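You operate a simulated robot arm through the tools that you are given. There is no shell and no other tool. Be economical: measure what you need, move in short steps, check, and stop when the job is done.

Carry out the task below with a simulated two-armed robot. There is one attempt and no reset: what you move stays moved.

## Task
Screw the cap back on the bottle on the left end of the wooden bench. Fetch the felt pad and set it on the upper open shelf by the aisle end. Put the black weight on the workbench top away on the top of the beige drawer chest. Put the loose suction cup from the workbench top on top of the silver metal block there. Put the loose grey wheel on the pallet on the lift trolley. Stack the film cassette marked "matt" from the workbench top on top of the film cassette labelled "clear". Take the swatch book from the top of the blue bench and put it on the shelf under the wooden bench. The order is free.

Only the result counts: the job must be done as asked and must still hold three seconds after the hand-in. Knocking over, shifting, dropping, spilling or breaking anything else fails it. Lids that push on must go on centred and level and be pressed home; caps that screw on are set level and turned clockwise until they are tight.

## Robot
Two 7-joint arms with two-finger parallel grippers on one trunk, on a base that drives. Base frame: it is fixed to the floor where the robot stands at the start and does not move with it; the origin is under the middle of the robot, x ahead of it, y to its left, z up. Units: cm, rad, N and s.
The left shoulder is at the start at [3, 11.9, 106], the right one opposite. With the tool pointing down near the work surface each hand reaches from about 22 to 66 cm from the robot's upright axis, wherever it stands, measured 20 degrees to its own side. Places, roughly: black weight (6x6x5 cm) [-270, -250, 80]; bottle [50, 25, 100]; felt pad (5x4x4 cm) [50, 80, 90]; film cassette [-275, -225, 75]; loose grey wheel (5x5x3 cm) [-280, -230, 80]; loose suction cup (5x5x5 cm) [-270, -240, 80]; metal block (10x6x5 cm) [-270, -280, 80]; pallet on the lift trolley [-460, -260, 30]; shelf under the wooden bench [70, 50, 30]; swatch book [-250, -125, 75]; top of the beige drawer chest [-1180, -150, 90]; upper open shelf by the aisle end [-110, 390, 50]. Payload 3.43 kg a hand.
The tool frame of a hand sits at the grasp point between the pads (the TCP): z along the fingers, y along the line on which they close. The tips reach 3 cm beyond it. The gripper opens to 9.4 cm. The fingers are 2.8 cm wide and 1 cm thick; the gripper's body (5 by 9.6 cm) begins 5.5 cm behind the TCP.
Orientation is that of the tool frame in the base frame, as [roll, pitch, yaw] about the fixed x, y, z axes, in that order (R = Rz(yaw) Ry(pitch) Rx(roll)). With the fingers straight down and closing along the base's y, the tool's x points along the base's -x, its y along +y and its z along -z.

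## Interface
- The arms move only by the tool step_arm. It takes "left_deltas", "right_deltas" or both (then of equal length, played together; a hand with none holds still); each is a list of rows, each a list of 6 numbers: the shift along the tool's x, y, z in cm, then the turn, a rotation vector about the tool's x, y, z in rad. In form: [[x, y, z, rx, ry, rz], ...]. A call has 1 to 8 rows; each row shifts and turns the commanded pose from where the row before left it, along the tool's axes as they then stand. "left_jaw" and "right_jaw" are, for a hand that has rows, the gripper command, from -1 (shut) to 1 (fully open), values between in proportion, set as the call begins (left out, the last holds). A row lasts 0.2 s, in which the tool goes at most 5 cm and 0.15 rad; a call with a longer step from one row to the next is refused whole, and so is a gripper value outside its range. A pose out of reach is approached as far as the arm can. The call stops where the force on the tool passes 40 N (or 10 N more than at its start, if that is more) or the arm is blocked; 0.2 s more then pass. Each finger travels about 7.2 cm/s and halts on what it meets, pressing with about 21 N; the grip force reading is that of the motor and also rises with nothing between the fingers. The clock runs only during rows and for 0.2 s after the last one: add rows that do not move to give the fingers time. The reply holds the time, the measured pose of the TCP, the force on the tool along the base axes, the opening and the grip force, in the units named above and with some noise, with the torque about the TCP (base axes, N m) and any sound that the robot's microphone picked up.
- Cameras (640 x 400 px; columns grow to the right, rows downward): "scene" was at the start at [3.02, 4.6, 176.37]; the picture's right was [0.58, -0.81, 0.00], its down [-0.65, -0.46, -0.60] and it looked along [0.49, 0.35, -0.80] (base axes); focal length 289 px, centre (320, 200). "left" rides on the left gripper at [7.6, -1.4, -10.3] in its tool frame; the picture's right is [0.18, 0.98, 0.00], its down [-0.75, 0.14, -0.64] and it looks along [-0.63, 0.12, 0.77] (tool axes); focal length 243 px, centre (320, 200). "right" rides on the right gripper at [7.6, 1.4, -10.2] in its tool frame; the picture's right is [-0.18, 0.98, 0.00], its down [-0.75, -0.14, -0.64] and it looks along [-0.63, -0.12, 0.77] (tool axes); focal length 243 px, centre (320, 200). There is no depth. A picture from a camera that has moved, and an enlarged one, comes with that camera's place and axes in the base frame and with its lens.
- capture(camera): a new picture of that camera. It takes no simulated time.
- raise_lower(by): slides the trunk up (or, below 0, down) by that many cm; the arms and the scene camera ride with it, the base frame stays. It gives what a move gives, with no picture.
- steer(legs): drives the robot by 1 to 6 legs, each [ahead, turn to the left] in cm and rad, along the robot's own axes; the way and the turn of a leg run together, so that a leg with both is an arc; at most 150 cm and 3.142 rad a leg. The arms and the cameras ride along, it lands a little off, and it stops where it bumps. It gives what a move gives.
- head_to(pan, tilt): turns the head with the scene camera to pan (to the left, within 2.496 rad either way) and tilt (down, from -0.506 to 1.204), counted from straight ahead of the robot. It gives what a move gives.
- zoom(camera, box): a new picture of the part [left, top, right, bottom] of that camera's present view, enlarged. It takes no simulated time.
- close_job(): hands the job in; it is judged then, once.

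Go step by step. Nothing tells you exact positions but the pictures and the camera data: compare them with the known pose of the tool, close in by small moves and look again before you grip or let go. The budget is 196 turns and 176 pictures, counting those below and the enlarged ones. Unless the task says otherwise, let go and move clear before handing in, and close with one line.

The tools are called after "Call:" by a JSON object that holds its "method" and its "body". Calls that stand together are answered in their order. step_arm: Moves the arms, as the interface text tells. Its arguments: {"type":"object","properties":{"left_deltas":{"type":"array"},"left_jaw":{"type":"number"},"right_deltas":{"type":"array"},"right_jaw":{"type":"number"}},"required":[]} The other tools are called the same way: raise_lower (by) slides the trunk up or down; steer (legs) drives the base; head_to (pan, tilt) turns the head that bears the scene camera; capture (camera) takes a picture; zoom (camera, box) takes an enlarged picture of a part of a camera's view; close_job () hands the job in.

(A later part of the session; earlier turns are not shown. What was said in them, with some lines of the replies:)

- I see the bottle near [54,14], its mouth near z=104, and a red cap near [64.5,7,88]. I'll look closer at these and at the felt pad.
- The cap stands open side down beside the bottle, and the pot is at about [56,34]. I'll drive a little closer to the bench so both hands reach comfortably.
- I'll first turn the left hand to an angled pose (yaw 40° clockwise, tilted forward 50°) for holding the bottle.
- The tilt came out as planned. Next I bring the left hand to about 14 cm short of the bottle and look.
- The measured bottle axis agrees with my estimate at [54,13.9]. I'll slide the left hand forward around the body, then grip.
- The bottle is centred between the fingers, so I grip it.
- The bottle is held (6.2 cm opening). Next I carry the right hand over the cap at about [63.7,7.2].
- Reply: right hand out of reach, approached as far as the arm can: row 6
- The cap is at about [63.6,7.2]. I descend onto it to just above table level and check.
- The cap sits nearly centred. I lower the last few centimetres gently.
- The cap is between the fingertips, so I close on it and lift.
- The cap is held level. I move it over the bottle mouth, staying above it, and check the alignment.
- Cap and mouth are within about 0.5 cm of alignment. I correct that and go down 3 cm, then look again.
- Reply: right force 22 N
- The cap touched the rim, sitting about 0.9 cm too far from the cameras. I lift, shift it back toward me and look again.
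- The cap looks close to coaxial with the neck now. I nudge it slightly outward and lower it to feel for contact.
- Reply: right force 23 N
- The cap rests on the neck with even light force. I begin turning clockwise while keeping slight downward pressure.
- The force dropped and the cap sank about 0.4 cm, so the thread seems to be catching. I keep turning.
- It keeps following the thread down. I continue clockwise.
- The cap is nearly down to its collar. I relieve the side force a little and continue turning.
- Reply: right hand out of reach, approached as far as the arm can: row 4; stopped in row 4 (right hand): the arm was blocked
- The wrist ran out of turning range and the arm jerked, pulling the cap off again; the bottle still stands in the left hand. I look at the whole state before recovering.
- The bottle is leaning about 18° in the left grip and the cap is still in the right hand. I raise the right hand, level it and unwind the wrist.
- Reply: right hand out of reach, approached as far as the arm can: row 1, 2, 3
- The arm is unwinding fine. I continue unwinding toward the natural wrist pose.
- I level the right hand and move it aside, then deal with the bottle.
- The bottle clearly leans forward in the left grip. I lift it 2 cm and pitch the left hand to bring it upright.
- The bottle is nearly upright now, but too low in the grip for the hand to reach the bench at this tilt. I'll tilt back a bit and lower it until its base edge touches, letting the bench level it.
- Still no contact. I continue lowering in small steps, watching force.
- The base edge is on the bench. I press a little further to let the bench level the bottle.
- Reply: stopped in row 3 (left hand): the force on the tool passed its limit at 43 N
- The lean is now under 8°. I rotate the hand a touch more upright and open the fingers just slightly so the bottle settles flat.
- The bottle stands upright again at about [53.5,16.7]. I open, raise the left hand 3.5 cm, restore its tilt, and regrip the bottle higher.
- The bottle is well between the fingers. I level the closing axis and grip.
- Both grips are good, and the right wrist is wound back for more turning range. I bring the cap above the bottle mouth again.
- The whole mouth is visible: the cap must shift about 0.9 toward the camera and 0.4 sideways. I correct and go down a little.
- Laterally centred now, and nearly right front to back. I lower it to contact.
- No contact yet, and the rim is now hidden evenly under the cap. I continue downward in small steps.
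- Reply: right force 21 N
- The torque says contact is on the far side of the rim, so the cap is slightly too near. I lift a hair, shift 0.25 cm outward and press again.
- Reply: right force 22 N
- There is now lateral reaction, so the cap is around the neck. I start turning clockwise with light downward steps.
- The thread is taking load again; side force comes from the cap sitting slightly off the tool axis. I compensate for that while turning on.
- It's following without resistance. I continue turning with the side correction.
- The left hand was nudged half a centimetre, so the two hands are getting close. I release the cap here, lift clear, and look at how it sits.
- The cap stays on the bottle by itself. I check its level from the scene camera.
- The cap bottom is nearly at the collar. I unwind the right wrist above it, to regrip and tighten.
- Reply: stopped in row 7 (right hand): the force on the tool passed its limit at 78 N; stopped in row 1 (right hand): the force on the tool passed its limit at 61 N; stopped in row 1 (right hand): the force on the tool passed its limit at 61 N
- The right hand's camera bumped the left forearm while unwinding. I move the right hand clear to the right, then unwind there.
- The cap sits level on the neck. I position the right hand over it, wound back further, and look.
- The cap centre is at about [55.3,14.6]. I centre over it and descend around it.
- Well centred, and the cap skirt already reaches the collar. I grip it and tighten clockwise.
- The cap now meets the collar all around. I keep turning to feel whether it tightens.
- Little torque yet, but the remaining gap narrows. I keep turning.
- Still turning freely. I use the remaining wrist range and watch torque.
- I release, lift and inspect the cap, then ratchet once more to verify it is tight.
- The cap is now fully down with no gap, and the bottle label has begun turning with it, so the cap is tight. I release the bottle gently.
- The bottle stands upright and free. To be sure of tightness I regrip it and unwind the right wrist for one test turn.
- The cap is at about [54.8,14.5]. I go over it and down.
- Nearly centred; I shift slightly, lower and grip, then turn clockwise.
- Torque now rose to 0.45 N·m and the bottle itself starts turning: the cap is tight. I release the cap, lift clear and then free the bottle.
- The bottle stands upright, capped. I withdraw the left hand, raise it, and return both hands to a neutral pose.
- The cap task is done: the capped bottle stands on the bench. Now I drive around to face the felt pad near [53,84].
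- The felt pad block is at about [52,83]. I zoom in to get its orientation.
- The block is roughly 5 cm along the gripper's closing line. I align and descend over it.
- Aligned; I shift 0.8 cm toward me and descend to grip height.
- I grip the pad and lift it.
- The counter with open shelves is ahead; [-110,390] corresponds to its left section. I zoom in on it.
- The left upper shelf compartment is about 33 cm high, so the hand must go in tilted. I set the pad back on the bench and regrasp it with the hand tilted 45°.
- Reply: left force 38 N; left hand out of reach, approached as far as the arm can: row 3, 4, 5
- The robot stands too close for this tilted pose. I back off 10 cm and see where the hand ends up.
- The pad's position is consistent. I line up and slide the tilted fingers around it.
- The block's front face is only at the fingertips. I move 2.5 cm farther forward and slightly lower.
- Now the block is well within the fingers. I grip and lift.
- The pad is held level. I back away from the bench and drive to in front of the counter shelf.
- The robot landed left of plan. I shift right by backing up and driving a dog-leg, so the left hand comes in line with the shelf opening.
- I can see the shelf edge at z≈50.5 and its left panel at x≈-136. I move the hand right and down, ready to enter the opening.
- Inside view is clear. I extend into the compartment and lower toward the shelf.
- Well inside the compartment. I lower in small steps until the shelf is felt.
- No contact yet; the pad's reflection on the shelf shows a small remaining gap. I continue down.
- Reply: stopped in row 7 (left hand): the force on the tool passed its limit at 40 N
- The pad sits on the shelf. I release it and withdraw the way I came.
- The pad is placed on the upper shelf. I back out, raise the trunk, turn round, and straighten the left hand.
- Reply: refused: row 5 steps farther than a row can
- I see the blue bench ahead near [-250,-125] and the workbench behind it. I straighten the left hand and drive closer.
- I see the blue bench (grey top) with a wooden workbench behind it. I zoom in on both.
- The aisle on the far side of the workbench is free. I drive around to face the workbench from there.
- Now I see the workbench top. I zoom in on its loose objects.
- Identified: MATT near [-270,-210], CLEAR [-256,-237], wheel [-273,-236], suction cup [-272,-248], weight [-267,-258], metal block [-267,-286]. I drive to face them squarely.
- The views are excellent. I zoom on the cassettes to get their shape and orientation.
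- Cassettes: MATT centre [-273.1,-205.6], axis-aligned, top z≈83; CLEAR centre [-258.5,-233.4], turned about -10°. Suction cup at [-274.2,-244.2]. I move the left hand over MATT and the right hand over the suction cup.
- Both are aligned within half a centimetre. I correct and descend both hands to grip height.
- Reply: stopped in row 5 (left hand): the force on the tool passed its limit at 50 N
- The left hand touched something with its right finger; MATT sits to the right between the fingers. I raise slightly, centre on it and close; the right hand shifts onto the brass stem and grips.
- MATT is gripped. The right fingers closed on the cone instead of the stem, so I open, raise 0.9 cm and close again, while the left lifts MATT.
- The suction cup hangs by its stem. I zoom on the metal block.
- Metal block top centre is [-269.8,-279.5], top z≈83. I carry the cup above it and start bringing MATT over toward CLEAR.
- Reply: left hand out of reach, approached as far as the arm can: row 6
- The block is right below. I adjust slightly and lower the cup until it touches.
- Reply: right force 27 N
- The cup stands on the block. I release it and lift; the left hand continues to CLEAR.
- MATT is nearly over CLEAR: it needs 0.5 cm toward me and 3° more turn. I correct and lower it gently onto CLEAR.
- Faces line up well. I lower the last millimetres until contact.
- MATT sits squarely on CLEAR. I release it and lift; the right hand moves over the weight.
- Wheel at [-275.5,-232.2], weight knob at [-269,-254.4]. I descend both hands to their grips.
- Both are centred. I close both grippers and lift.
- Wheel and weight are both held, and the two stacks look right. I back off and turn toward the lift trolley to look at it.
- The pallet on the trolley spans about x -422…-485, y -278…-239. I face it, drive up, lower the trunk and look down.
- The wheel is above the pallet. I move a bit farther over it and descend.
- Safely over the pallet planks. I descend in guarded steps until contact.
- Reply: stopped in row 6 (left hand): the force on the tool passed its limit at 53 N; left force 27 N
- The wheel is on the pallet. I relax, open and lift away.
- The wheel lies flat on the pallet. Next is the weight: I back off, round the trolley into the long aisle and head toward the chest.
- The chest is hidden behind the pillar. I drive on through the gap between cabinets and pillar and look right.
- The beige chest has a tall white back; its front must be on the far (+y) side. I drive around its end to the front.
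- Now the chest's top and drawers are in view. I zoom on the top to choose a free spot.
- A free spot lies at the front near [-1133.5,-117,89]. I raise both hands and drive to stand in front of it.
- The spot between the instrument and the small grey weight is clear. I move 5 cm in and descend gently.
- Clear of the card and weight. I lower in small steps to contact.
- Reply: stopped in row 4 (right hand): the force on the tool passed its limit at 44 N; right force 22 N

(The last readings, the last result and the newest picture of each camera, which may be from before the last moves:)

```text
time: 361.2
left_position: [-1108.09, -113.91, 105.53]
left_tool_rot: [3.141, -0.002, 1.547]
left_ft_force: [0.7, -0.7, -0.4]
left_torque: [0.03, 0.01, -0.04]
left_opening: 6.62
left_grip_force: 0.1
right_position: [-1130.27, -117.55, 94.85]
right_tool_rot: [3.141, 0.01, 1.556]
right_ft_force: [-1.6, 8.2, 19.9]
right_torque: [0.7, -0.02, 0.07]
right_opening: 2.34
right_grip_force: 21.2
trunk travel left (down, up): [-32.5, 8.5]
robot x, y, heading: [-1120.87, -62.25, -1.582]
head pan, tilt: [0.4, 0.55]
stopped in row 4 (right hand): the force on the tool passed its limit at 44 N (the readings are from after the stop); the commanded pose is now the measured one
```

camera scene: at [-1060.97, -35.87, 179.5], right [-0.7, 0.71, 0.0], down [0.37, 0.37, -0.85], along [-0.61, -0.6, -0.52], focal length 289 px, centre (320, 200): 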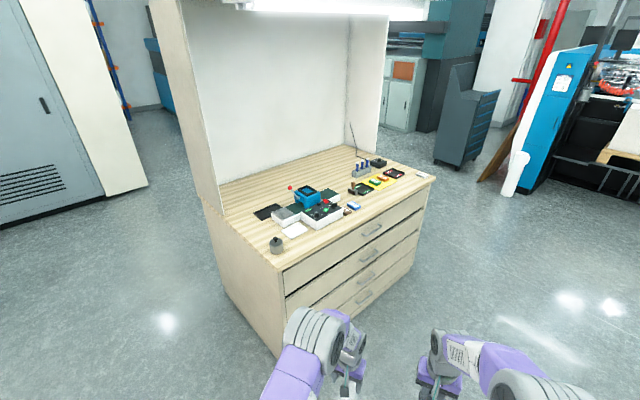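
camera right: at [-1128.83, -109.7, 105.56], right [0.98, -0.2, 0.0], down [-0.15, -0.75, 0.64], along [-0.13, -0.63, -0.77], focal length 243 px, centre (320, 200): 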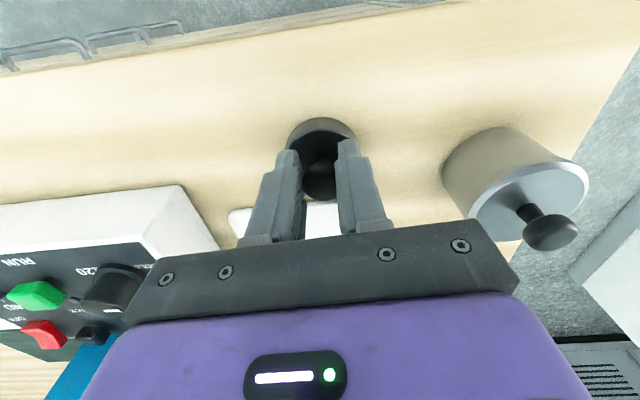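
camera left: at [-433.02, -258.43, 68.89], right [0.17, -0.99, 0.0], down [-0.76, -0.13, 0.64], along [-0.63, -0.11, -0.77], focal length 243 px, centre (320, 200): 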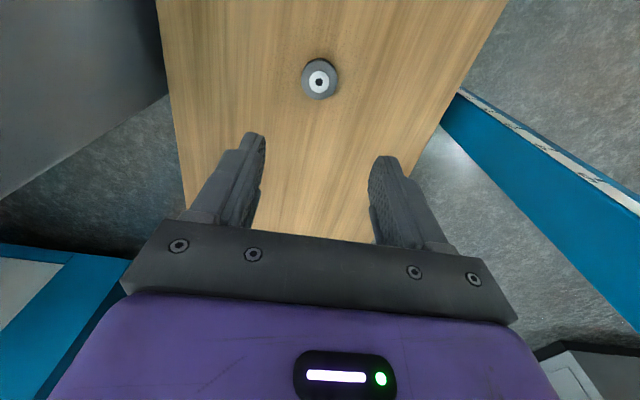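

Contact made. I relax, open and lift clear, then check.

Call:
{"method": "step_arm", "body": {"right_deltas": [[0, 0, -0.15, 0, 0, 0], [0, 0, 0, 0, 0, 0], [0, 0, 0, 0, 0, 0], [0, 0, 0, 0, 0, 0], [0, 0, -4, 0, 0, 0], [0, 0, -5, 0, 0, 0], [0, 0, -5, 0, 0, 0]], "right_jaw": 0.1}}

Call:
{"method": "capture", "body": {"camera": "right"}}

```text
time: 362.8
left_position: [-1108.08, -113.99, 105.38]
left_tool_rot: [-3.141, -0.003, 1.548]
left_ft_force: [0.1, 0.1, 0.3]
left_torque: [0.01, -0.01, -0.01]
left_opening: 6.61
left_grip_force: 0.0
right_position: [-1130.02, -117.41, 108.82]
right_tool_rot: [3.141, 0.008, 1.555]
right_ft_force: [0.7, -0.6, -0.1]
right_torque: [-0.04, -0.02, 0.01]
right_opening: 5.18
right_grip_force: 0.1
trunk travel left (down, up): [-32.5, 8.5]
robot x, y, heading: [-1120.86, -62.38, -1.586]
head pan, tilt: [0.4, 0.55]
```

```text
33 pictures are left
camera right: at [-1128.57, -109.69, 119.0], right [0.98, -0.2, 0.0], down [-0.15, -0.75, 0.65], along [-0.13, -0.64, -0.76], focal length 243 px, centre (320, 200)
```

right: 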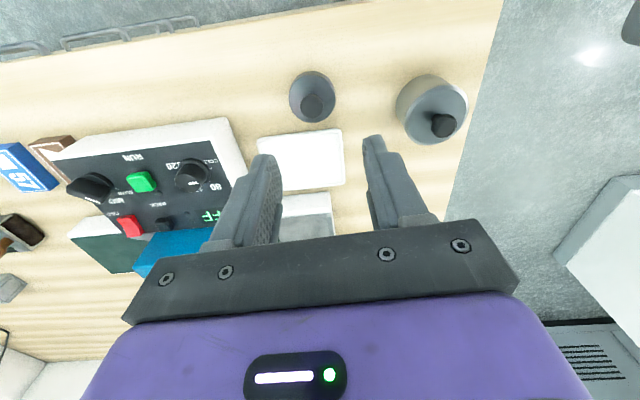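

The weight stands on the chest top. Now I retrace the route back toward the blue bench.

Call:
{"method": "steer", "body": {"legs": [[-40, 0], [0, 1.586], [71, 0], [0, -1.571], [150, 0], [150, 0]]}}

```text
time: 390.3
left_position: [-1049.15, -378.98, 105.43]
left_tool_rot: [-3.141, -0.003, 1.508]
left_ft_force: [-0.2, -0.2, 0.5]
left_torque: [0.01, 0.02, 0.01]
left_opening: 6.59
left_grip_force: 0.2
right_position: [-1071.3, -381.73, 108.76]
right_tool_rot: [-3.141, 0.01, 1.516]
right_ft_force: [-0.5, -0.4, 0.6]
right_torque: [0.01, 0.04, -0.03]
right_opening: 5.16
right_grip_force: 0.1
trunk travel left (down, up): [-32.5, 8.5]
robot x, y, heading: [-1060.0, -326.55, -1.627]
head pan, tilt: [0.4, 0.55]
```

I continue: cut diagonally back into the aisle and along it.

Call:
{"method": "steer", "body": {"legs": [[0, 1.047], [84, 0], [0, 0.58], [150, 0], [150, 0], [140, 0]]}}

```text
time: 419.7
left_position: [-497.45, -328.91, 105.51]
left_tool_rot: [3.141, -0.001, -3.088]
left_ft_force: [-1.0, 0.1, -0.5]
left_torque: [0.0, -0.03, 0.03]
left_opening: 6.59
left_grip_force: 0.0
right_position: [-492.23, -350.7, 108.8]
right_tool_rot: [3.141, 0.01, -3.081]
right_ft_force: [0.3, 0.4, -0.1]
right_torque: [-0.01, 0.0, -0.02]
right_opening: 5.18
right_grip_force: 0.1
trunk travel left (down, up): [-32.5, 8.5]
robot x, y, heading: [-548.44, -346.02, 0.065]
head pan, tilt: [0.4, 0.55]
```

I continue past the trolley and up the aisle beside the workbench.

Call:
{"method": "steer", "body": {"legs": [[0, -0.091], [150, 0], [0, 1.19], [112, 0], [0, 0.406], [90, 0]]}}

```text
time: 441.7
left_position: [-359.04, -104.59, 105.44]
left_tool_rot: [3.141, -0.001, -1.603]
left_ft_force: [0.5, 0.2, -0.6]
left_torque: [0.0, 0.03, 0.02]
left_opening: 6.6
left_grip_force: 0.1
right_position: [-336.91, -101.31, 108.82]
right_tool_rot: [3.141, 0.009, -1.596]
right_ft_force: [-0.4, 0.1, -0.3]
right_torque: [0.0, -0.03, -0.02]
right_opening: 5.16
right_grip_force: 0.2
trunk travel left (down, up): [-32.5, 8.5]
robot x, y, heading: [-346.81, -156.6, 1.551]
head pan, tilt: [0.4, 0.55]
```

I turn to face the swatch book on the blue bench and look.

Call:
{"method": "steer", "body": {"legs": [[38, 0], [0, -1.551], [30, 0]]}}

Call:
{"method": "capture", "body": {"camera": "left"}}

Call:
{"method": "capture", "body": {"camera": "right"}}

```text
time: 449.6
left_position: [-263.73, -107.24, 105.43]
left_tool_rot: [-3.141, -0.005, 3.105]
left_ft_force: [0.0, -0.5, 0.3]
left_torque: [-0.04, 0.03, 0.01]
left_opening: 6.58
left_grip_force: 0.1
right_position: [-260.58, -129.39, 108.85]
right_tool_rot: [3.141, 0.01, 3.111]
right_ft_force: [0.0, 0.3, -0.6]
right_torque: [0.01, 0.02, 0.01]
right_opening: 5.16
right_grip_force: 0.2
trunk travel left (down, up): [-32.5, 8.5]
robot x, y, heading: [-315.8, -119.34, -0.029]
head pan, tilt: [0.4, 0.55]
```

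```text
32 pictures are left
camera left: at [-271.42, -108.5, 115.66], right [-0.15, 0.99, 0.0], down [0.76, 0.11, 0.64], along [0.63, 0.09, -0.77], focal length 243 px, centre (320, 200)
```

left: 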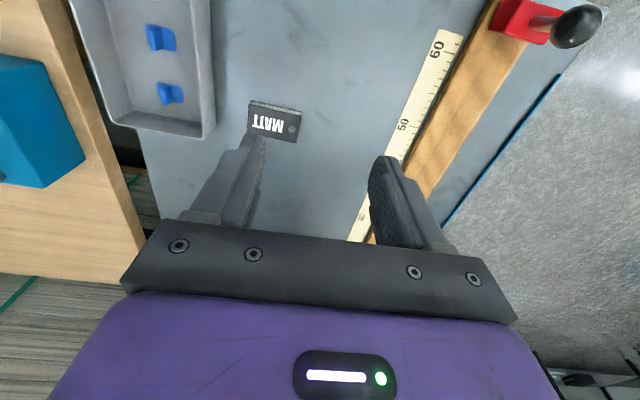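

```text
31 pictures are left
camera right: at [-268.25, -127.7, 118.94], right [0.21, 0.98, 0.0], down [0.74, -0.16, 0.65], along [0.63, -0.14, -0.76], focal length 243 px, centre (320, 200)
```

right: 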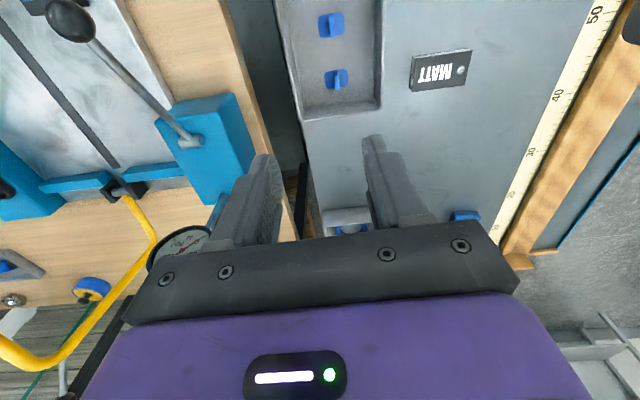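

The swatch book ("MATT", black) lies near [-256.7,-113.1] at z≈80. I zoom for its outline and thickness.

Call:
{"method": "zoom", "body": {"camera": "left", "box": [230, 85, 330, 160]}}

```text
5.33 times, centred on (280, 122) of left
camera zoom: at [-271.42, -108.5, 115.66], right [-0.15, 0.99, 0.0], down [0.76, 0.11, 0.64], along [0.63, 0.09, -0.77], focal length 1294 px, centre (533, 613)
```

zoom: 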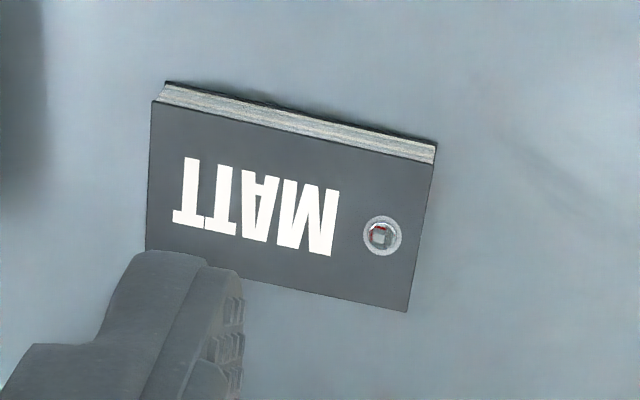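

The book is about 7.5 × 4.5 cm, lying across. I tilt the left hand 40° forward, open fully and bring it above the book.

Call:
{"method": "step_arm", "body": {"left_deltas": [[0, 0, 0, 0, -0.14, 0], [0, 0, 0, 0, -0.14, 0], [0, 0, 0, 0, -0.14, 0], [0, 0, 0, 0, -0.14, 0], [0, 0, 0, 0, -0.14, 0], [1.0, -2, 3.72, 0, 0, 0], [1.0, -2, 3.72, 0, 0, 0], [1.0, -2, 3.72, 0, 0, 0]], "left_jaw": 1, "right_deltas": [[0, 0, -4, 0, 0, 0], [3, -4, 0, 0, 0, 0], [3, -4, 0, 0, 0, 0], [3, -4, 0, 0, 0, 0], [3, 0, 0, 0, 0, 0], [0, 0, 0, 0, 0, 0], [0, 0, 0, 0, 0, 0], [0, 0, 0, 0, 0, 0]]}}

Call:
{"method": "capture", "body": {"camera": "left"}}

```text
time: 451.4
left_position: [-259.26, -113.41, 94.81]
left_tool_rot: [-3.139, 0.696, 3.105]
left_ft_force: [0.0, 0.4, -0.3]
left_torque: [0.01, 0.03, 0.03]
left_opening: 9.4
left_grip_force: 0.1
right_position: [-272.89, -140.74, 112.64]
right_tool_rot: [-3.141, 0.009, 3.112]
right_ft_force: [0.2, 0.0, -0.7]
right_torque: [-0.01, -0.01, -0.01]
right_opening: 5.16
right_grip_force: 0.0
trunk travel left (down, up): [-32.5, 8.5]
robot x, y, heading: [-315.78, -119.51, -0.03]
head pan, tilt: [0.4, 0.55]
```

```text
29 pictures are left
camera left: at [-271.78, -114.51, 97.81], right [-0.11, 0.99, -0.12], down [0.17, 0.14, 0.98], along [0.98, 0.08, -0.18], focal length 243 px, centre (320, 200)
```

left: 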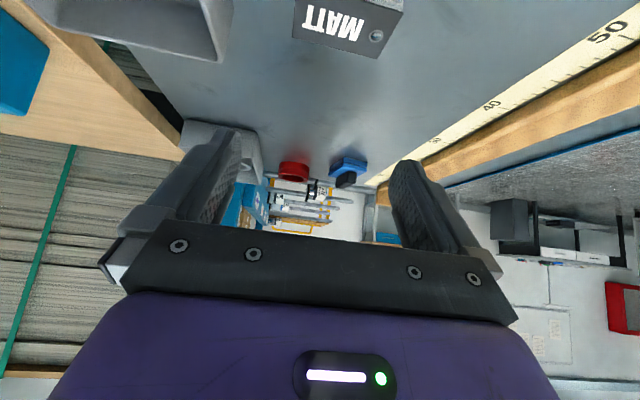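

Position agrees. I descend to just above the book.

Call:
{"method": "step_arm", "body": {"left_deltas": [[1.42, 0.1, 2.85, 0, 0, 0], [1.42, 0.1, 2.85, 0, 0, 0], [1.42, 0.1, 2.85, 0, 0, 0], [0, 0, 0, 0, 0, 0]]}}

Call:
{"method": "capture", "body": {"camera": "left"}}

```text
time: 452.4
left_position: [-257.11, -113.2, 85.56]
left_tool_rot: [-3.138, 0.698, 3.105]
left_ft_force: [-0.4, 0.1, -0.7]
left_torque: [0.01, 0.0, -0.01]
left_opening: 9.41
left_grip_force: 0.2
right_position: [-272.93, -140.76, 112.68]
right_tool_rot: [-3.141, 0.009, 3.113]
right_ft_force: [-0.4, 0.1, 0.1]
right_torque: [0.0, -0.01, 0.05]
right_opening: 5.15
right_grip_force: 0.2
trunk travel left (down, up): [-32.5, 8.5]
robot x, y, heading: [-315.97, -119.67, -0.029]
head pan, tilt: [0.4, 0.55]
```

```text
28 pictures are left
camera left: at [-269.49, -114.31, 88.57], right [-0.11, 0.99, -0.12], down [0.17, 0.14, 0.98], along [0.98, 0.08, -0.18], focal length 243 px, centre (320, 200)
```

left: 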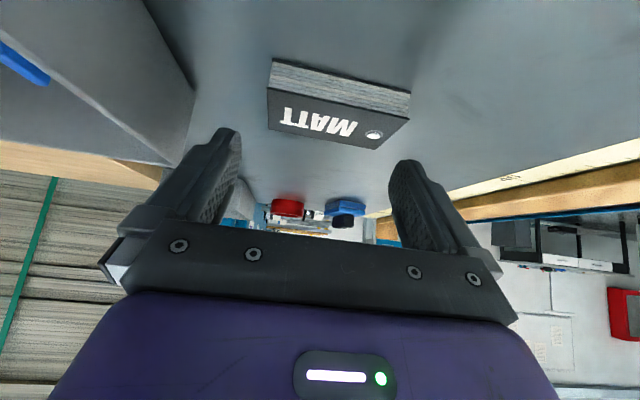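

The book lies between the fingers, about 1.4 cm thick, bench at z≈80. I lower to finger contact height.

Call:
{"method": "step_arm", "body": {"left_deltas": [[0.6, 0, 0.75, 0, 0, 0], [0.45, 0.1, 0.54, 0, 0, 0], [0.2, 0, 0.23, 0, 0, 0], [0, 0, 0, 0, 0, 0]]}}

Call:
{"method": "step_arm", "body": {"left_deltas": [[0, 0, 0, 0, 0, 0], [0, 0, 0, 0, 0, 0], [0, 0, 0, 0, 0, 0], [0, 0, 0, 0, 0, 0]], "left_jaw": -1}}

Call:
{"method": "capture", "body": {"camera": "left"}}

```text
time: 453.4
left_position: [-256.95, -113.28, 83.69]
left_tool_rot: [-3.141, 0.698, 3.107]
left_ft_force: [0.5, -0.2, 0.0]
left_torque: [0.0, -0.02, -0.03]
left_opening: 9.39
left_grip_force: 0.1
right_position: [-272.86, -140.79, 112.7]
right_tool_rot: [-3.14, 0.01, 3.113]
right_ft_force: [-0.2, -0.1, 0.6]
right_torque: [-0.03, 0.03, 0.01]
right_opening: 5.17
right_grip_force: 0.3
trunk travel left (down, up): [-32.5, 8.5]
robot x, y, heading: [-315.84, -119.91, -0.027]
head pan, tilt: [0.4, 0.55]
```

```text
time: 454.4
left_position: [-257.04, -113.25, 83.71]
left_tool_rot: [3.141, 0.697, 3.105]
left_ft_force: [-0.1, 0.8, 0.6]
left_torque: [0.03, -0.02, -0.04]
left_opening: 7.32
left_grip_force: 21.9
right_position: [-272.8, -140.79, 112.64]
right_tool_rot: [-3.141, 0.01, 3.111]
right_ft_force: [-0.1, 0.0, 0.2]
right_torque: [-0.02, 0.0, 0.01]
right_opening: 5.17
right_grip_force: 0.1
trunk travel left (down, up): [-32.5, 8.5]
robot x, y, heading: [-315.93, -119.62, -0.031]
head pan, tilt: [0.4, 0.55]
```

```text
27 pictures are left
camera left: at [-269.48, -114.24, 86.61], right [-0.11, 0.99, -0.12], down [0.17, 0.14, 0.98], along [0.98, 0.08, -0.18], focal length 243 px, centre (320, 200)
```

left: 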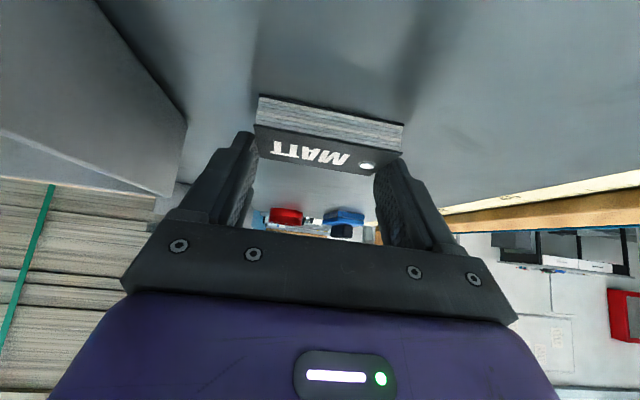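

The book is gripped. I lift it and check that it stays level.

Call:
{"method": "step_arm", "body": {"left_deltas": [[-0.64, 0, -0.77, 0, 0, 0], [-1.3, 0, -1.53, 0, 0, 0], [-2.6, 0, -3.06, 0, 0, 0], [-2.6, 0, -3.06, 0, 0, 0], [-2.6, 0, -3.06, 0, 0, 0], [0, 0, 0, 0, 0, 0]]}}

Call:
{"method": "capture", "body": {"camera": "left"}}

```text
time: 455.9
left_position: [-256.68, -113.63, 98.81]
left_tool_rot: [-3.14, 0.698, 3.106]
left_ft_force: [0.4, 0.3, -0.2]
left_torque: [-0.03, 0.0, -0.03]
left_opening: 7.34
left_grip_force: 21.0
right_position: [-272.95, -140.83, 112.6]
right_tool_rot: [3.141, 0.009, 3.112]
right_ft_force: [0.1, -0.2, -0.5]
right_torque: [0.01, 0.02, -0.02]
right_opening: 5.17
right_grip_force: 0.1
trunk travel left (down, up): [-32.5, 8.5]
robot x, y, heading: [-315.77, -119.85, -0.031]
head pan, tilt: [0.4, 0.55]
```

```text
26 pictures are left
camera left: at [-269.2, -114.7, 101.77], right [-0.11, 0.99, -0.12], down [0.17, 0.14, 0.98], along [0.98, 0.08, -0.18], focal length 243 px, centre (320, 200)
```

left: 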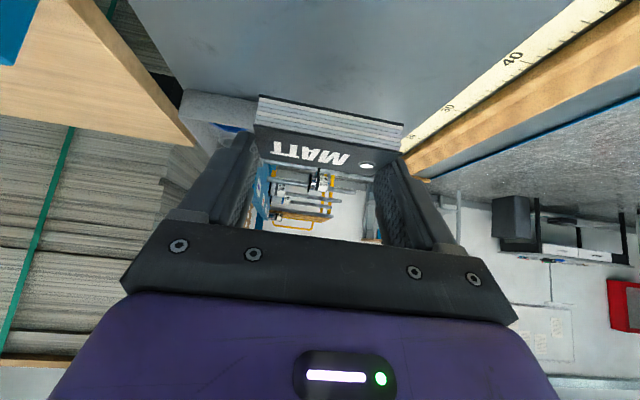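

The book is securely held and level. I drive back to the wooden bench.

Call:
{"method": "steer", "body": {"legs": [[-30, 0], [0, 1.6], [110, 0], [0, -1.396], [150, 0], [140, 0]]}}

Call:
{"method": "head_to", "body": {"pan": 0.0, "tilt": 0.7}}

Call:
{"method": "capture", "body": {"camera": "scene"}}

```text
time: 483.9
left_position: [-9.19, 75.55, 98.83]
left_tool_rot: [-3.14, 0.698, -2.89]
left_ft_force: [0.0, 0.1, -0.9]
left_torque: [0.01, -0.01, -0.03]
left_opening: 7.29
left_grip_force: 21.0
right_position: [-17.01, 44.88, 112.56]
right_tool_rot: [-3.141, 0.008, -2.883]
right_ft_force: [0.2, -0.6, -0.2]
right_torque: [-0.01, -0.01, 0.0]
right_opening: 5.17
right_grip_force: 0.0
trunk travel left (down, up): [-32.5, 8.5]
robot x, y, heading: [-64.4, 52.9, 0.259]
head pan, tilt: [0.4, 0.55]
```

```text
time: 484.8
left_position: [-9.24, 75.34, 98.8]
left_tool_rot: [-3.139, 0.699, -2.891]
left_ft_force: [-0.4, 0.8, -0.8]
left_torque: [0.01, 0.01, 0.03]
left_opening: 7.28
left_grip_force: 20.3
right_position: [-16.99, 44.88, 112.77]
right_tool_rot: [3.141, 0.009, -2.883]
right_ft_force: [0.4, 1.2, -0.6]
right_torque: [0.0, -0.01, 0.03]
right_opening: 5.13
right_grip_force: 0.0
trunk travel left (down, up): [-32.5, 8.5]
robot x, y, heading: [-64.37, 52.88, 0.26]
head pan, tilt: [0.0, 0.7]
```

```text
25 pictures are left
camera scene: at [-58.91, 54.71, 178.19], right [0.26, -0.97, 0.0], down [-0.62, -0.17, -0.77], along [0.74, 0.2, -0.64], focal length 289 px, centre (320, 200)
```

scene: 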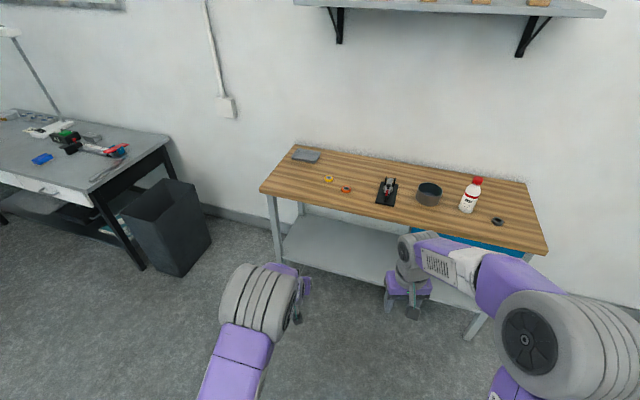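

The capped bottle stands fine, and the lower shelf's front edge is near x≈45. I square up to the bench short of it and lower the trunk.

Call:
{"method": "steer", "body": {"legs": [[0, -0.4], [35, 0], [0, 0.14]]}}

Call:
{"method": "raise_lower", "body": {"by": -32}}

Call:
{"method": "capture", "body": {"camera": "left"}}

```text
time: 488.8
left_position: [29.75, 55.13, 98.92]
left_tool_rot: [-3.139, 0.697, 3.127]
left_ft_force: [-0.1, 0.4, -0.3]
left_torque: [0.0, 0.03, 0.0]
left_opening: 7.31
left_grip_force: 20.9
right_position: [14.1, 27.72, 112.66]
right_tool_rot: [3.14, 0.009, 3.132]
right_ft_force: [-0.3, -0.3, -0.2]
right_torque: [-0.02, 0.01, 0.0]
right_opening: 5.17
right_grip_force: 0.0
trunk travel left (down, up): [-32.5, 8.5]
robot x, y, heading: [-29.44, 47.98, -0.006]
head pan, tilt: [0.0, 0.7]
```

```text
time: 492.0
left_position: [29.5, 55.07, 66.8]
left_tool_rot: [-3.141, 0.699, 3.124]
left_ft_force: [0.6, -0.6, 0.0]
left_torque: [-0.01, -0.04, 0.03]
left_opening: 7.28
left_grip_force: 21.3
right_position: [13.96, 27.58, 80.62]
right_tool_rot: [3.141, 0.007, 3.132]
right_ft_force: [-0.2, 0.1, -0.4]
right_torque: [-0.01, -0.03, -0.01]
right_opening: 5.16
right_grip_force: 0.1
trunk travel left (down, up): [-0.5, 40.5]
robot x, y, heading: [-29.21, 47.95, -0.012]
head pan, tilt: [0.0, 0.7]
```

```text
24 pictures are left
camera left: at [17.19, 53.74, 69.77], right [-0.12, 0.98, -0.12], down [0.17, 0.14, 0.98], along [0.98, 0.1, -0.18], focal length 243 px, centre (320, 200)
```

left: 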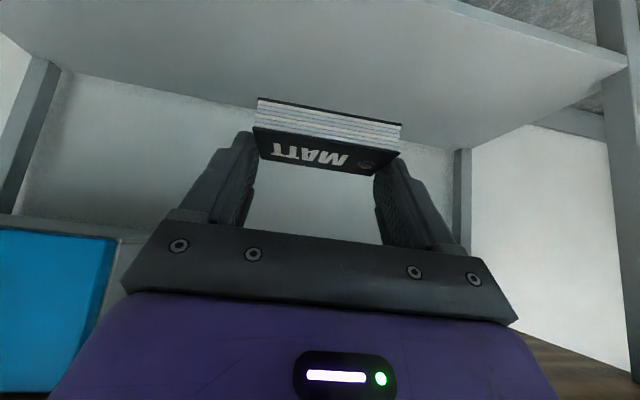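

The shelf is clear ahead. I lower the arm to just above shelf level, in front of it.

Call:
{"method": "step_arm", "body": {"left_deltas": [[2.9, 0, 3.45, 0, 0, 0], [2.9, 0, 3.45, 0, 0, 0], [2.9, 0, 3.45, 0, 0, 0], [2.9, 0, 3.45, 0, 0, 0], [2.9, 0, 3.45, 0, 0, 0], [1.9, 0, 2.3, 0, 0, 0], [0, 0, 0, 0, 0, 0]]}}

Call:
{"method": "capture", "body": {"camera": "left"}}

```text
time: 493.6
left_position: [29.67, 55.06, 41.12]
left_tool_rot: [-3.14, 0.697, 3.126]
left_ft_force: [-0.2, -0.4, -0.8]
left_torque: [-0.02, 0.01, 0.04]
left_opening: 7.29
left_grip_force: 20.8
right_position: [13.99, 27.61, 80.59]
right_tool_rot: [-3.142, 0.007, 3.132]
right_ft_force: [0.7, -0.5, -1.1]
right_torque: [-0.03, -0.01, -0.01]
right_opening: 5.14
right_grip_force: 0.1
trunk travel left (down, up): [-0.5, 40.5]
robot x, y, heading: [-29.42, 47.78, -0.01]
head pan, tilt: [0.0, 0.7]
```

```text
23 pictures are left
camera left: at [17.32, 53.74, 44.06], right [-0.13, 0.98, -0.12], down [0.17, 0.14, 0.98], along [0.98, 0.1, -0.18], focal length 243 px, centre (320, 200)
```

left: 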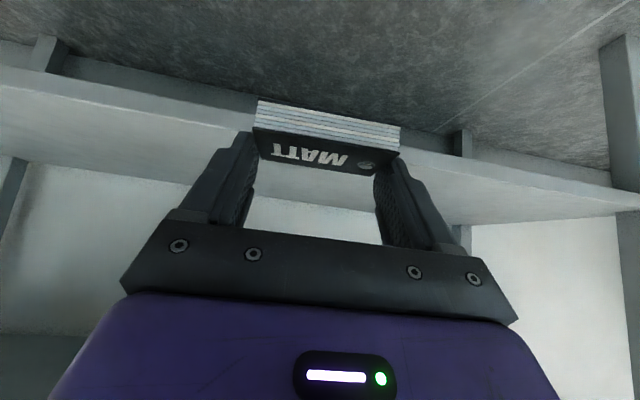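

The shelf edge is at x≈43, z≈33.5. I raise the right hand above bench height so it clears, then drive forward to bring the book over the shelf.

Call:
{"method": "step_arm", "body": {"right_deltas": [[0, 0, -5, 0, 0, 0], [0, 0, -5, 0, 0, 0], [0, 0, -5, 0, 0, 0], [0, 0, -5, 0, 0, 0], [3, 0, -4, 0, 0, 0], [3, 0, -4, 0, 0, 0]]}}

Call:
{"method": "head_to", "body": {"pan": 0.2, "tilt": 0.9}}

Call:
{"method": "capture", "body": {"camera": "scene"}}

```text
time: 495.0
left_position: [29.8, 54.97, 41.23]
left_tool_rot: [-3.141, 0.698, 3.126]
left_ft_force: [0.1, -0.6, -0.7]
left_torque: [-0.02, -0.03, -0.01]
left_opening: 7.32
left_grip_force: 21.3
right_position: [7.62, 27.8, 108.85]
right_tool_rot: [-3.141, 0.01, 3.133]
right_ft_force: [0.4, 0.0, -0.5]
right_torque: [0.0, 0.02, 0.02]
right_opening: 5.17
right_grip_force: 0.0
trunk travel left (down, up): [-0.5, 40.5]
robot x, y, heading: [-29.45, 47.87, -0.006]
head pan, tilt: [0.0, 0.7]
```

```text
time: 495.7
left_position: [29.74, 55.04, 41.15]
left_tool_rot: [-3.14, 0.699, 3.126]
left_ft_force: [-1.2, -0.2, -0.6]
left_torque: [0.0, 0.01, -0.01]
left_opening: 7.29
left_grip_force: 21.2
right_position: [7.66, 27.63, 108.68]
right_tool_rot: [3.141, 0.008, 3.134]
right_ft_force: [0.4, 0.0, -0.1]
right_torque: [0.0, 0.0, -0.01]
right_opening: 5.18
right_grip_force: 0.0
trunk travel left (down, up): [-0.5, 40.5]
robot x, y, heading: [-29.26, 48.1, -0.01]
head pan, tilt: [0.201, 0.901]
```

```text
22 pictures are left
camera scene: at [-24.95, 49.71, 144.58], right [0.19, -0.98, 0.0], down [-0.77, -0.15, -0.62], along [0.61, 0.12, -0.78], focal length 289 px, centre (320, 200)
```

scene: 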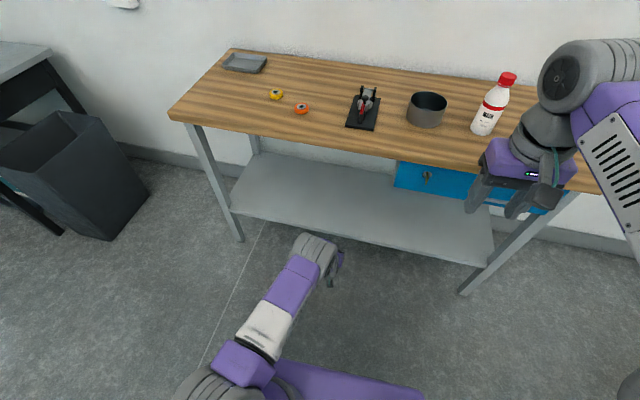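

The path under the bench is clear. I drive forward 26 cm.

Call:
{"method": "steer", "body": {"legs": [[26, 0]]}}

Call:
{"method": "capture", "body": {"camera": "left"}}

Call:
{"method": "capture", "body": {"camera": "scene"}}

```text
time: 497.6
left_position: [55.73, 54.73, 41.14]
left_tool_rot: [-3.14, 0.697, 3.126]
left_ft_force: [0.5, 0.5, -1.0]
left_torque: [0.01, 0.0, 0.04]
left_opening: 7.31
left_grip_force: 20.6
right_position: [33.81, 27.42, 108.81]
right_tool_rot: [-3.141, 0.008, 3.133]
right_ft_force: [0.4, -0.1, 0.1]
right_torque: [-0.02, -0.01, -0.03]
right_opening: 5.19
right_grip_force: 0.3
trunk travel left (down, up): [-0.5, 40.5]
robot x, y, heading: [-3.32, 47.96, -0.005]
head pan, tilt: [0.201, 0.901]
```

```text
21 pictures are left
camera left: at [43.42, 53.5, 44.07], right [-0.12, 0.98, -0.12], down [0.17, 0.14, 0.98], along [0.98, 0.1, -0.18], focal length 243 px, centre (320, 200)
```

left: 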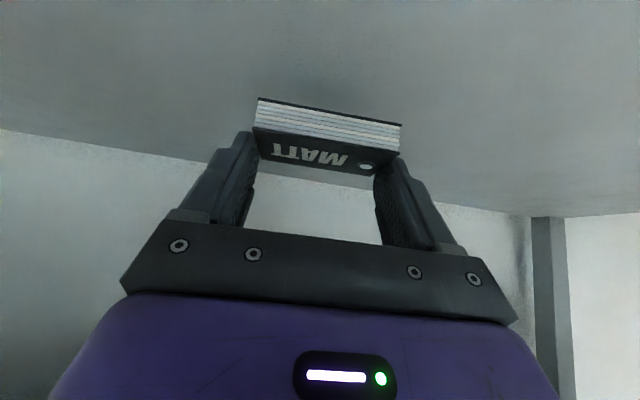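

```text
20 pictures are left
camera scene: at [1.2, 49.48, 144.57], right [0.19, -0.98, 0.0], down [-0.77, -0.15, -0.62], along [0.61, 0.12, -0.78], focal length 289 px, centre (320, 200)
```

scene: 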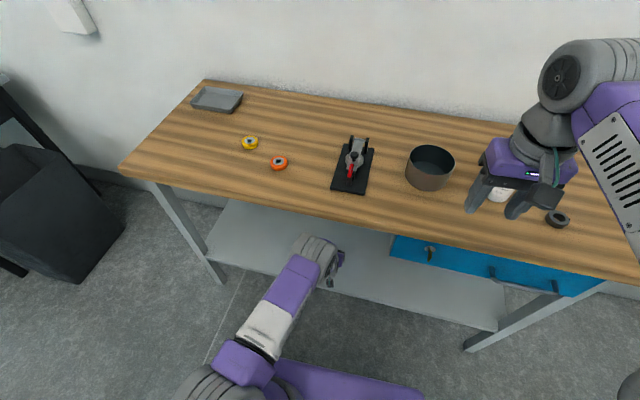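

Over the shelf. I lower the book to contact in guarded steps.

Call:
{"method": "step_arm", "body": {"left_deltas": [[0.9, 0, 1.07, 0, 0, 0], [0.7, 0, 0.84, 0, 0, 0], [0.32, 0, 0.38, 0, 0, 0], [0.2, 0, 0.23, 0, 0, 0], [0.2, 0, 0.23, 0, 0, 0], [0.2, 0, 0.23, 0, 0, 0], [0, 0, 0, 0, 0, 0]]}}

Call:
{"method": "capture", "body": {"camera": "left"}}

```text
time: 499.2
left_position: [55.77, 54.78, 37.29]
left_tool_rot: [-3.14, 0.698, 3.125]
left_ft_force: [-0.8, 0.0, -0.6]
left_torque: [0.04, 0.02, 0.03]
left_opening: 7.28
left_grip_force: 20.7
right_position: [33.65, 27.32, 108.83]
right_tool_rot: [3.141, 0.009, 3.134]
right_ft_force: [0.3, 0.6, 0.9]
right_torque: [0.0, 0.04, -0.01]
right_opening: 5.16
right_grip_force: 0.0
trunk travel left (down, up): [-0.5, 40.5]
robot x, y, heading: [-3.15, 47.59, -0.012]
head pan, tilt: [0.201, 0.901]
```

```text
19 pictures are left
camera left: at [43.42, 53.51, 40.21], right [-0.13, 0.98, -0.12], down [0.17, 0.14, 0.98], along [0.98, 0.1, -0.18], focal length 243 px, centre (320, 200)
```

left: 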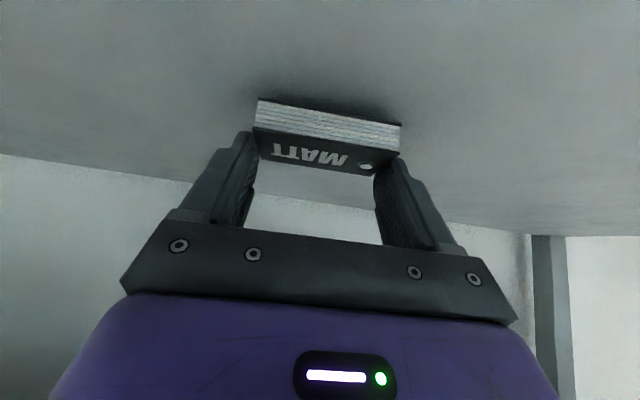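

Shadow is closing up but no contact yet. I continue in fine steps.

Call:
{"method": "step_arm", "body": {"left_deltas": [[0.2, 0, 0.23, 0, 0, 0], [0.2, 0, 0.23, 0, 0, 0], [0.2, 0, 0.23, 0, 0, 0], [0.2, 0, 0.23, 0, 0, 0], [0.2, 0, 0.23, 0, 0, 0], [0.2, 0, 0.23, 0, 0, 0], [0.2, 0, 0.23, 0, 0, 0], [0, 0, 0, 0, 0, 0]]}}

Call:
{"method": "capture", "body": {"camera": "left"}}

```text
time: 501.0
left_position: [56.32, 54.64, 35.65]
left_tool_rot: [-3.138, 0.714, 3.127]
left_ft_force: [1.5, -0.2, 8.5]
left_torque: [0.04, 0.07, -0.01]
left_opening: 7.29
left_grip_force: 20.8
right_position: [33.74, 27.38, 108.67]
right_tool_rot: [-3.142, 0.007, 3.134]
right_ft_force: [-0.7, -0.2, -0.5]
right_torque: [0.0, -0.03, 0.01]
right_opening: 5.16
right_grip_force: 0.1
trunk travel left (down, up): [-0.5, 40.5]
robot x, y, heading: [-3.16, 47.8, -0.008]
head pan, tilt: [0.201, 0.901]
stopped in row 8 (left hand): the force on the tool passed its limit at 41 N (the readings are from after the stop); the commanded pose is now the measured one
```

```text
18 pictures are left
camera left: at [43.88, 53.4, 38.43], right [-0.12, 0.98, -0.12], down [0.15, 0.14, 0.98], along [0.98, 0.1, -0.17], focal length 243 px, centre (320, 200)
```

left: 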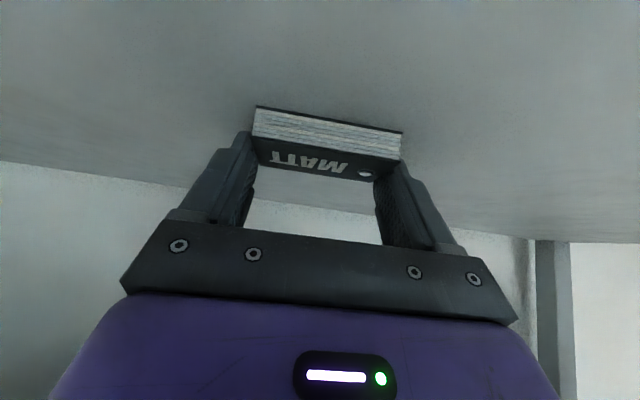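

The book is on the shelf. I release it and withdraw up and back.

Call:
{"method": "step_arm", "body": {"left_deltas": [[0, 0, 0, 0, 0, 0], [0, 0, 0, 0, 0, 0], [0, 0, 0, 0, 0, 0], [0, 0, -1, 0, 0, 0], [0, 0, -3, 0, 0, 0], [0, 0, -4, 0, 0, 0], [0, 0, 0, 0, 0, 0]], "left_jaw": 1}}

Call:
{"method": "capture", "body": {"camera": "left"}}

```text
time: 502.6
left_position: [50.83, 54.86, 41.55]
left_tool_rot: [-3.139, 0.706, 3.124]
left_ft_force: [0.7, 0.7, -0.9]
left_torque: [0.01, 0.0, 0.02]
left_opening: 9.39
left_grip_force: 0.0
right_position: [33.7, 27.45, 108.82]
right_tool_rot: [3.141, 0.008, 3.133]
right_ft_force: [0.0, -0.2, -0.1]
right_torque: [0.0, 0.0, -0.02]
right_opening: 5.16
right_grip_force: 0.1
trunk travel left (down, up): [-0.5, 40.5]
robot x, y, heading: [-3.29, 47.94, -0.009]
head pan, tilt: [0.201, 0.901]
```

```text
17 pictures are left
camera left: at [38.49, 53.58, 44.35], right [-0.12, 0.98, -0.12], down [0.16, 0.14, 0.98], along [0.98, 0.1, -0.17], focal length 243 px, centre (320, 200)
```

left: 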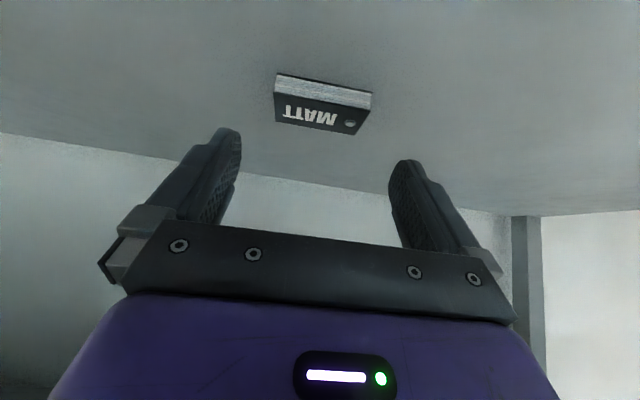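

The swatch book lies flat on the shelf. I back out and take a last look at the capped bottle and the bench.

Call:
{"method": "steer", "body": {"legs": [[-40, 0]]}}

Call:
{"method": "head_to", "body": {"pan": -0.1, "tilt": 0.6}}

Call:
{"method": "capture", "body": {"camera": "scene"}}

```text
time: 505.0
left_position: [11.64, 55.09, 41.51]
left_tool_rot: [-3.138, 0.707, 3.121]
left_ft_force: [0.6, -1.0, 0.2]
left_torque: [-0.01, 0.02, 0.01]
left_opening: 9.4
left_grip_force: 0.1
right_position: [-5.8, 27.62, 108.76]
right_tool_rot: [3.141, 0.01, 3.128]
right_ft_force: [-1.1, -0.7, -1.0]
right_torque: [0.02, 0.02, -0.01]
right_opening: 5.18
right_grip_force: 0.0
trunk travel left (down, up): [-0.5, 40.5]
robot x, y, heading: [-42.49, 48.35, -0.009]
head pan, tilt: [0.201, 0.901]
```

```text
time: 505.8
left_position: [11.69, 55.17, 41.55]
left_tool_rot: [-3.138, 0.708, 3.119]
left_ft_force: [0.7, -0.7, -0.1]
left_torque: [-0.03, -0.01, 0.0]
left_opening: 9.39
left_grip_force: 0.0
right_position: [-5.67, 27.66, 108.78]
right_tool_rot: [3.14, 0.01, 3.128]
right_ft_force: [-0.3, 0.0, 0.4]
right_torque: [0.0, 0.01, -0.01]
right_opening: 5.18
right_grip_force: 0.1
trunk travel left (down, up): [-0.5, 40.5]
robot x, y, heading: [-42.77, 48.3, -0.012]
head pan, tilt: [-0.099, 0.6]
```

```text
16 pictures are left
camera scene: at [-36.89, 47.51, 147.04], right [-0.11, -0.99, 0.0], down [-0.56, 0.06, -0.82], along [0.82, -0.09, -0.57], focal length 289 px, centre (320, 200)
```

scene: 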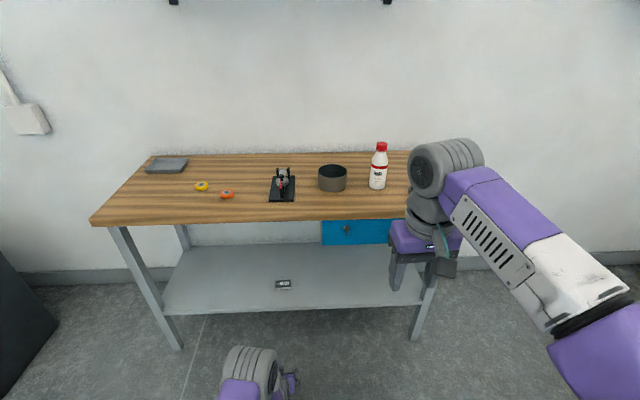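

The bench shows the capped bottle upright and the swatch book on the lower shelf; the other items were checked as they were placed. I hand in.

Call:
{"method": "close_job", "body": {}}

```text
The job is handed in.
```

The job is handed in. All seven items were placed as asked: the cap was turned tight, and I checked each of the others by camera after letting go. In the first cap attempt the arm jerked and tilted the bottle, so I set it upright again; it now stands about 2 cm from where it started.
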